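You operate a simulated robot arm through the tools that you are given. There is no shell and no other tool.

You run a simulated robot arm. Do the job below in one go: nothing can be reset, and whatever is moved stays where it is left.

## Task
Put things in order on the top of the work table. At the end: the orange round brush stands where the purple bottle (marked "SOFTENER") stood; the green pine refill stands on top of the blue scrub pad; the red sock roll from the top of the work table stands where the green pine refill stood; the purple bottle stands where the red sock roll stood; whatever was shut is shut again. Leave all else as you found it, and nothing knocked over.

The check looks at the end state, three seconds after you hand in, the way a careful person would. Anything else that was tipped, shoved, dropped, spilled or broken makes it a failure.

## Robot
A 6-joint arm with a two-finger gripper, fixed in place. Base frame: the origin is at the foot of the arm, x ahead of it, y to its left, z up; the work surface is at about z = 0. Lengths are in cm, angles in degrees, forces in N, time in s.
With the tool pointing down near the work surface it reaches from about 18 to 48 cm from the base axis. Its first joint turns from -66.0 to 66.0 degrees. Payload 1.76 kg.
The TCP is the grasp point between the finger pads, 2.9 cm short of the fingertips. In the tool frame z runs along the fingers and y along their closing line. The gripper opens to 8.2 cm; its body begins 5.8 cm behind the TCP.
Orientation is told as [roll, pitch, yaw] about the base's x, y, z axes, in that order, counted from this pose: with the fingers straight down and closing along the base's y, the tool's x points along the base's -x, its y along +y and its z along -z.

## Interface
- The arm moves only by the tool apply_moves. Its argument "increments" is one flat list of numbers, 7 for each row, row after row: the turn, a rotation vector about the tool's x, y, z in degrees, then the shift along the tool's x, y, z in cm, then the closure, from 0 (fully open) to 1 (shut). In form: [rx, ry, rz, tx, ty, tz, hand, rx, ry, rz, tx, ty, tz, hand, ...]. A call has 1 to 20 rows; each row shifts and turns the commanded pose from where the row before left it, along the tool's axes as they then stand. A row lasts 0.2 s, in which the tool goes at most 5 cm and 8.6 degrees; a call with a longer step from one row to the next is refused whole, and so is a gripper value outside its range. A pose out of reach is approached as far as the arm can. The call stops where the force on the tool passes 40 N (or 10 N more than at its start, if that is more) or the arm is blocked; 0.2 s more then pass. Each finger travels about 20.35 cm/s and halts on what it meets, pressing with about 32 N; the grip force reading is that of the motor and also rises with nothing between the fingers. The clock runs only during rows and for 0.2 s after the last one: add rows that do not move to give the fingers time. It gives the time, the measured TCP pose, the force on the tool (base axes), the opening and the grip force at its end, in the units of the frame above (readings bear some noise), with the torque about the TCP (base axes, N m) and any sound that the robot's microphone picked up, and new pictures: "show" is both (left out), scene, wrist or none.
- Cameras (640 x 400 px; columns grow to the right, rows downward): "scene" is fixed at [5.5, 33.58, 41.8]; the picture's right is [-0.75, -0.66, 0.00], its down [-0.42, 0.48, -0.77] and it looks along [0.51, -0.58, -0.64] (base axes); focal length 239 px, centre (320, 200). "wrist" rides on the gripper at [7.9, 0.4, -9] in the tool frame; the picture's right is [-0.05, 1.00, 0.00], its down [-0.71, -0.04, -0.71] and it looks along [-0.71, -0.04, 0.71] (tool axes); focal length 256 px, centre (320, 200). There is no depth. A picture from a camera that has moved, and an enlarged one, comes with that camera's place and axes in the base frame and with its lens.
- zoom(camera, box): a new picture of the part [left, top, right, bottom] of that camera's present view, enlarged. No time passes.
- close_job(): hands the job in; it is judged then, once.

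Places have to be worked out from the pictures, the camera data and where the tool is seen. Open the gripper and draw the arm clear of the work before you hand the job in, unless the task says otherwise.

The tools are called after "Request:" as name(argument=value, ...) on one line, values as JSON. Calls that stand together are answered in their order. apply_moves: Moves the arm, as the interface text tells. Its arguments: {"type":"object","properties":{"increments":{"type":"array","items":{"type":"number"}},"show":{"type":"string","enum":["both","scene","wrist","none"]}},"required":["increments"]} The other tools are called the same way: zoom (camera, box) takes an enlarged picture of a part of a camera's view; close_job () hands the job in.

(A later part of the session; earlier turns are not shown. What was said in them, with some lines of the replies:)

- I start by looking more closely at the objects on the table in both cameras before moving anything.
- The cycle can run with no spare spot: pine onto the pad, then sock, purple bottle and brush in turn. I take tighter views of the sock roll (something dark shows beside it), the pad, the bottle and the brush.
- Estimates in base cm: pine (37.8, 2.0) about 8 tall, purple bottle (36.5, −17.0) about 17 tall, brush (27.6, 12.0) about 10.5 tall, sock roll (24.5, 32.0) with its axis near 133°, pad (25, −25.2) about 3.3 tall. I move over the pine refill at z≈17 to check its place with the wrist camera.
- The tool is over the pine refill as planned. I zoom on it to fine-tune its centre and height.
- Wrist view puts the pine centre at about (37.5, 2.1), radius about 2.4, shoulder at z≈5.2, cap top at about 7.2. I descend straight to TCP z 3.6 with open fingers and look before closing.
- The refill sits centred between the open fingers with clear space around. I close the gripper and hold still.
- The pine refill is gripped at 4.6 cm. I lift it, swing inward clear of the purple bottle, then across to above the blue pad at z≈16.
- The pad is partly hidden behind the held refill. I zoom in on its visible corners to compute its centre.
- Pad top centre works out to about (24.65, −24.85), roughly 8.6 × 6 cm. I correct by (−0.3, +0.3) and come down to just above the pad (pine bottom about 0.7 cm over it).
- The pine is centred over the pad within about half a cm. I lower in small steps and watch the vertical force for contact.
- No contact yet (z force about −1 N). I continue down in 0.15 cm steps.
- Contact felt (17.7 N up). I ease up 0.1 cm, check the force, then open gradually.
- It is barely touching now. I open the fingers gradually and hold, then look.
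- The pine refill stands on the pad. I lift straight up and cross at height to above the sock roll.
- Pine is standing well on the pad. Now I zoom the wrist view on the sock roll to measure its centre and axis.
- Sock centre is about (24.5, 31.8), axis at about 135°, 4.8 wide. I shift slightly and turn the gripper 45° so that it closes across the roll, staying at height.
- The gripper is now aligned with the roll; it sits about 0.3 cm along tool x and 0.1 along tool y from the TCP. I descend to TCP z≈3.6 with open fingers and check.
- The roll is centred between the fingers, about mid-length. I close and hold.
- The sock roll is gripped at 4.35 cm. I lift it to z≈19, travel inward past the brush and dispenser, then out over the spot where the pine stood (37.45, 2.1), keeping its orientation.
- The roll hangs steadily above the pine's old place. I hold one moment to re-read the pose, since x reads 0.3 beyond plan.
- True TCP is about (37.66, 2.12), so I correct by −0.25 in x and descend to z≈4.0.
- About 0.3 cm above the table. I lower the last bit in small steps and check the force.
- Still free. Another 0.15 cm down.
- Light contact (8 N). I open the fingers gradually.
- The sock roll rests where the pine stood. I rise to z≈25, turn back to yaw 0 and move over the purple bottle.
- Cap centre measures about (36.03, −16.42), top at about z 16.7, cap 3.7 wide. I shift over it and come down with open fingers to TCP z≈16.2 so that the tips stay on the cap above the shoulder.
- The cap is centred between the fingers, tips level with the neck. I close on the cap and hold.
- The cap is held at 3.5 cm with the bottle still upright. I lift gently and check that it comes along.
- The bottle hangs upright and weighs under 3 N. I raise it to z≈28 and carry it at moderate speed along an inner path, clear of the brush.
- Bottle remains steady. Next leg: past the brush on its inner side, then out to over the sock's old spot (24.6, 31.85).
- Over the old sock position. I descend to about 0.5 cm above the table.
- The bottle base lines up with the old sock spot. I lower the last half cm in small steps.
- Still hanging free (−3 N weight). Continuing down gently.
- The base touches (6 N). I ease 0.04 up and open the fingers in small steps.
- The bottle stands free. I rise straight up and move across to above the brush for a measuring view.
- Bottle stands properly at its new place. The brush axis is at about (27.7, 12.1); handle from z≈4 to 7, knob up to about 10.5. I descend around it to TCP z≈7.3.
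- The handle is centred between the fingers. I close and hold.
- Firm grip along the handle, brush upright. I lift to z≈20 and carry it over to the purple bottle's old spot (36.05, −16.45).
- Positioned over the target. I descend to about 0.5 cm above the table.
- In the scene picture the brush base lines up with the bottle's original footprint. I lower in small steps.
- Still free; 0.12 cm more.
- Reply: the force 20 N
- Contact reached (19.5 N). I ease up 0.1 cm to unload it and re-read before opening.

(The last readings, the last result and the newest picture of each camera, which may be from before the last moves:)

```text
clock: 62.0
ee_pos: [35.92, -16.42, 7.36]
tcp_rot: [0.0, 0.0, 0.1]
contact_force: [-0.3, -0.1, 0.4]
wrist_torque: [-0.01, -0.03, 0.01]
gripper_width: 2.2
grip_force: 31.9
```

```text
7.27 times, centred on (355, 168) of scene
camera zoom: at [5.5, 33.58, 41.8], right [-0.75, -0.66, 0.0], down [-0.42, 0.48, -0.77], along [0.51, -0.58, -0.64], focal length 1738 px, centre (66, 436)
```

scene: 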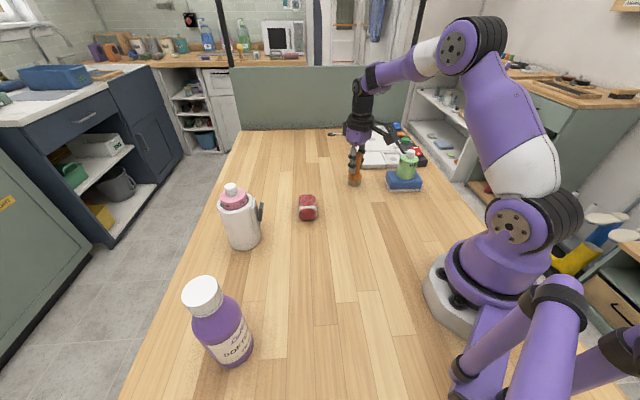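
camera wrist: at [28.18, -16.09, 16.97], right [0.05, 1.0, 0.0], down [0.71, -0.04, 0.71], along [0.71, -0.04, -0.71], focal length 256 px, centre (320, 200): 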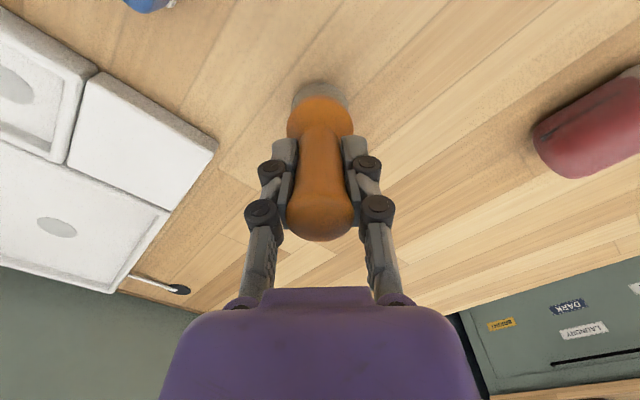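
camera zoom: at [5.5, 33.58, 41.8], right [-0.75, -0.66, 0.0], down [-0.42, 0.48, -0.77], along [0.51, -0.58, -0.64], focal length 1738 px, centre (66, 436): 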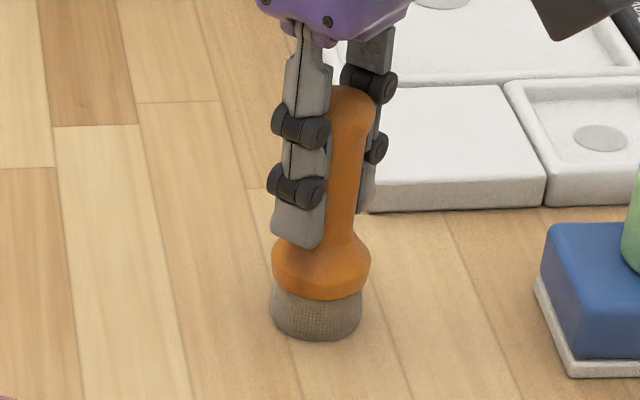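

The brush stands at the table, unloaded. I open gradually.

Request:
apply_moves(increments=[0, 0, 0, 0, 0, 0.03, 1, 0, 0, 0, 0, 0, 0, 0.72, 0, 0, 0, 0, 0, 0, 0.68, 0, 0, 0, 0, 0, 0, 0.6, 0, 0, 0, 0, 0, 0, 0.45, 0, 0, 0, 0, 0, 0, 0.25, 0, 0, 0, 0, 0, 0, 0, 0, 0, 0, 0, 0, 0, 0], show="both")

Request:
zoom(camera="scene", box=[330, 140, 380, 195])

```text
clock: 63.8
ee_pos: [35.93, -16.38, 7.35]
tcp_rot: [0.0, 0.0, -0.1]
contact_force: [0.4, -0.4, -0.3]
wrist_torque: [-0.03, -0.01, -0.01]
gripper_width: 8.2
grip_force: 0.0
camera wrist: at [28.06, -16.04, 16.28], right [0.05, 1.0, 0.0], down [0.71, -0.04, 0.71], along [0.71, -0.04, -0.71], focal length 256 px, centre (320, 200)
```

scene: 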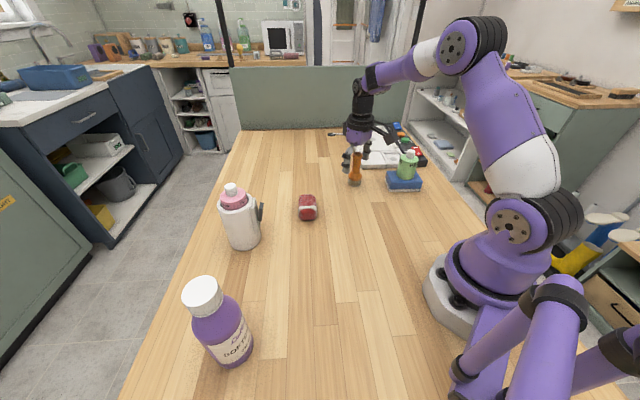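
wrist: 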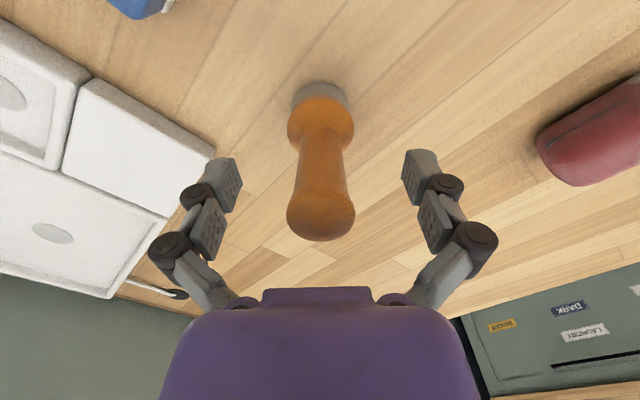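

```text
7.27 times, centred on (355, 168) of scene
camera zoom: at [5.5, 33.58, 41.8], right [-0.75, -0.66, 0.0], down [-0.42, 0.48, -0.77], along [0.51, -0.58, -0.64], focal length 1738 px, centre (66, 436)
```

zoom: 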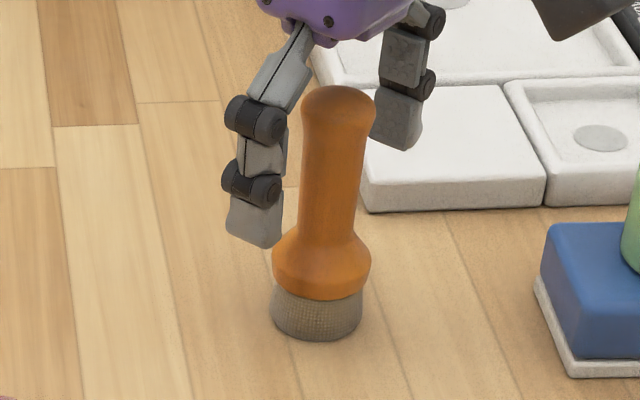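

The brush stands free on the spot. I withdraw straight up, then retreat to the starting pose and check all the items.

Request:
apply_moves(increments=[0, 0, 0, 0, 0, -2, 0, 0, 0, 0, 0, 0, -4, 0, 0, 0, 0, 0, 0, -4.5, 0, 0, 0, 0, 0, 0, -4.5, 0, 0, 0, 0, 0, 0, -3.6, 0, 0, 0, 0, 1.3, 3.08, 0, 0, 0, 0, 0, 1.3, 3.08, 0, 0, 0, 0, 0, 1.3, 3.08, 0, 0, 0, 0, 0, 1.3, 3.08, 0, 0, 0, 0, 0, 1.3, 3.08, 0, 0, 0, 0, 0, 0, 0, 0, 0, 0, 0, 0, 0, 0, 0, 0], show="both")

Request:
zoom(camera="scene", box=[270, 110, 430, 230])

Request:
zoom(camera="scene", box=[160, 160, 340, 400])

```text
clock: 66.4
ee_pos: [29.69, -1.22, 26.07]
tcp_rot: [0.0, 0.1, -0.1]
contact_force: [-0.1, 0.2, 0.4]
wrist_torque: [-0.02, 0.0, 0.0]
gripper_width: 8.21
grip_force: 0.1
camera wrist: at [21.74, -0.77, 34.96], right [0.05, 1.0, 0.0], down [0.71, -0.04, 0.71], along [0.71, -0.04, -0.71], focal length 256 px, centre (320, 200)
```

scene: 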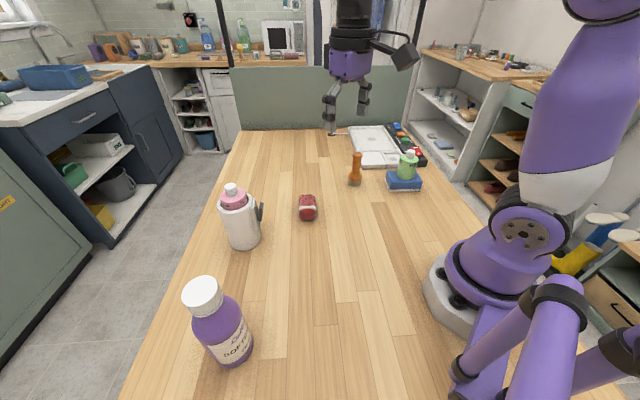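
wrist: 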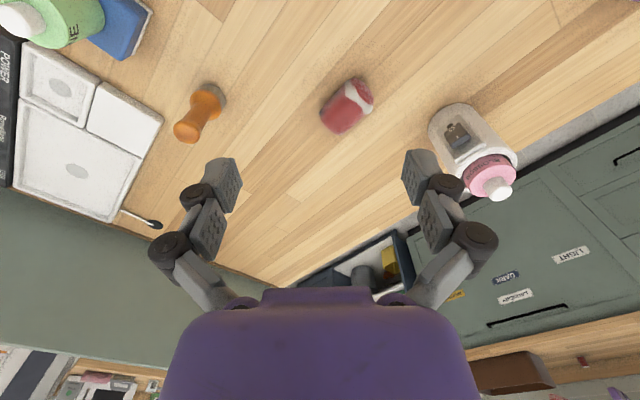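

```text
3.33 times, centred on (350, 170) of scene
camera zoom: at [5.5, 33.58, 41.8], right [-0.75, -0.66, 0.0], down [-0.42, 0.48, -0.77], along [0.51, -0.58, -0.64], focal length 796 px, centre (220, 300)
```

zoom: 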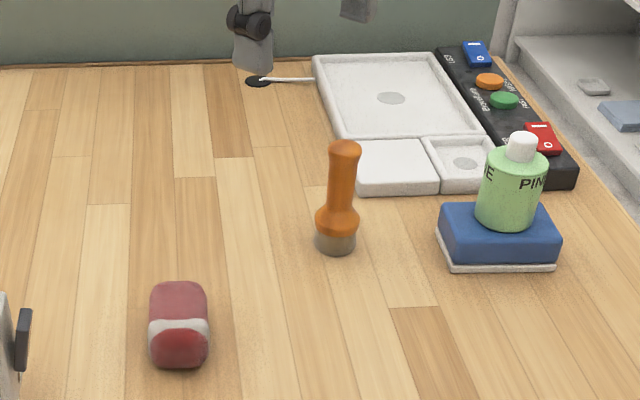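

```text
1.67 times, centred on (250, 280) of scene
camera zoom: at [5.5, 33.58, 41.8], right [-0.75, -0.66, 0.0], down [-0.42, 0.48, -0.77], along [0.51, -0.58, -0.64], focal length 398 px, centre (437, 67)
```

zoom: 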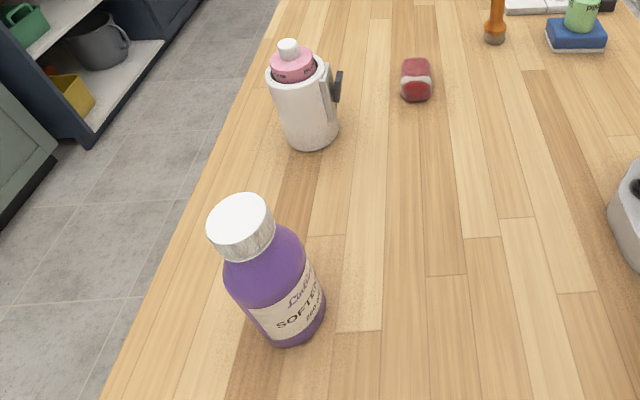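

All four items stand as asked: brush at the bottle's spot, pine on the pad, sock roll at the pine's spot, bottle at the sock's spot. The dispenser, tray and button panel haven't moved. The gripper is open and the arm is clear, so I hand in.

Request:
close_job()

```text
The job is handed in.
```

I moved all four items to their new places and handed the job in. The last pictures show everything upright:

- **Green pine refill:** on top of the blue scrub pad, close to its centre.
- **Red sock roll:** where the pine refill stood, lying the same way round as before.
- **Purple bottle:** where the sock roll was.
- **Orange round brush:** where the purple bottle stood. In the scene picture its base lines up with the bottle's old footprint.

I opened nothing, so there was nothing to shut again. In the last pictures, the dispenser, white tray, button panel and scrub pad are where they started. The gripper is open and the arm is back near its starting pose.
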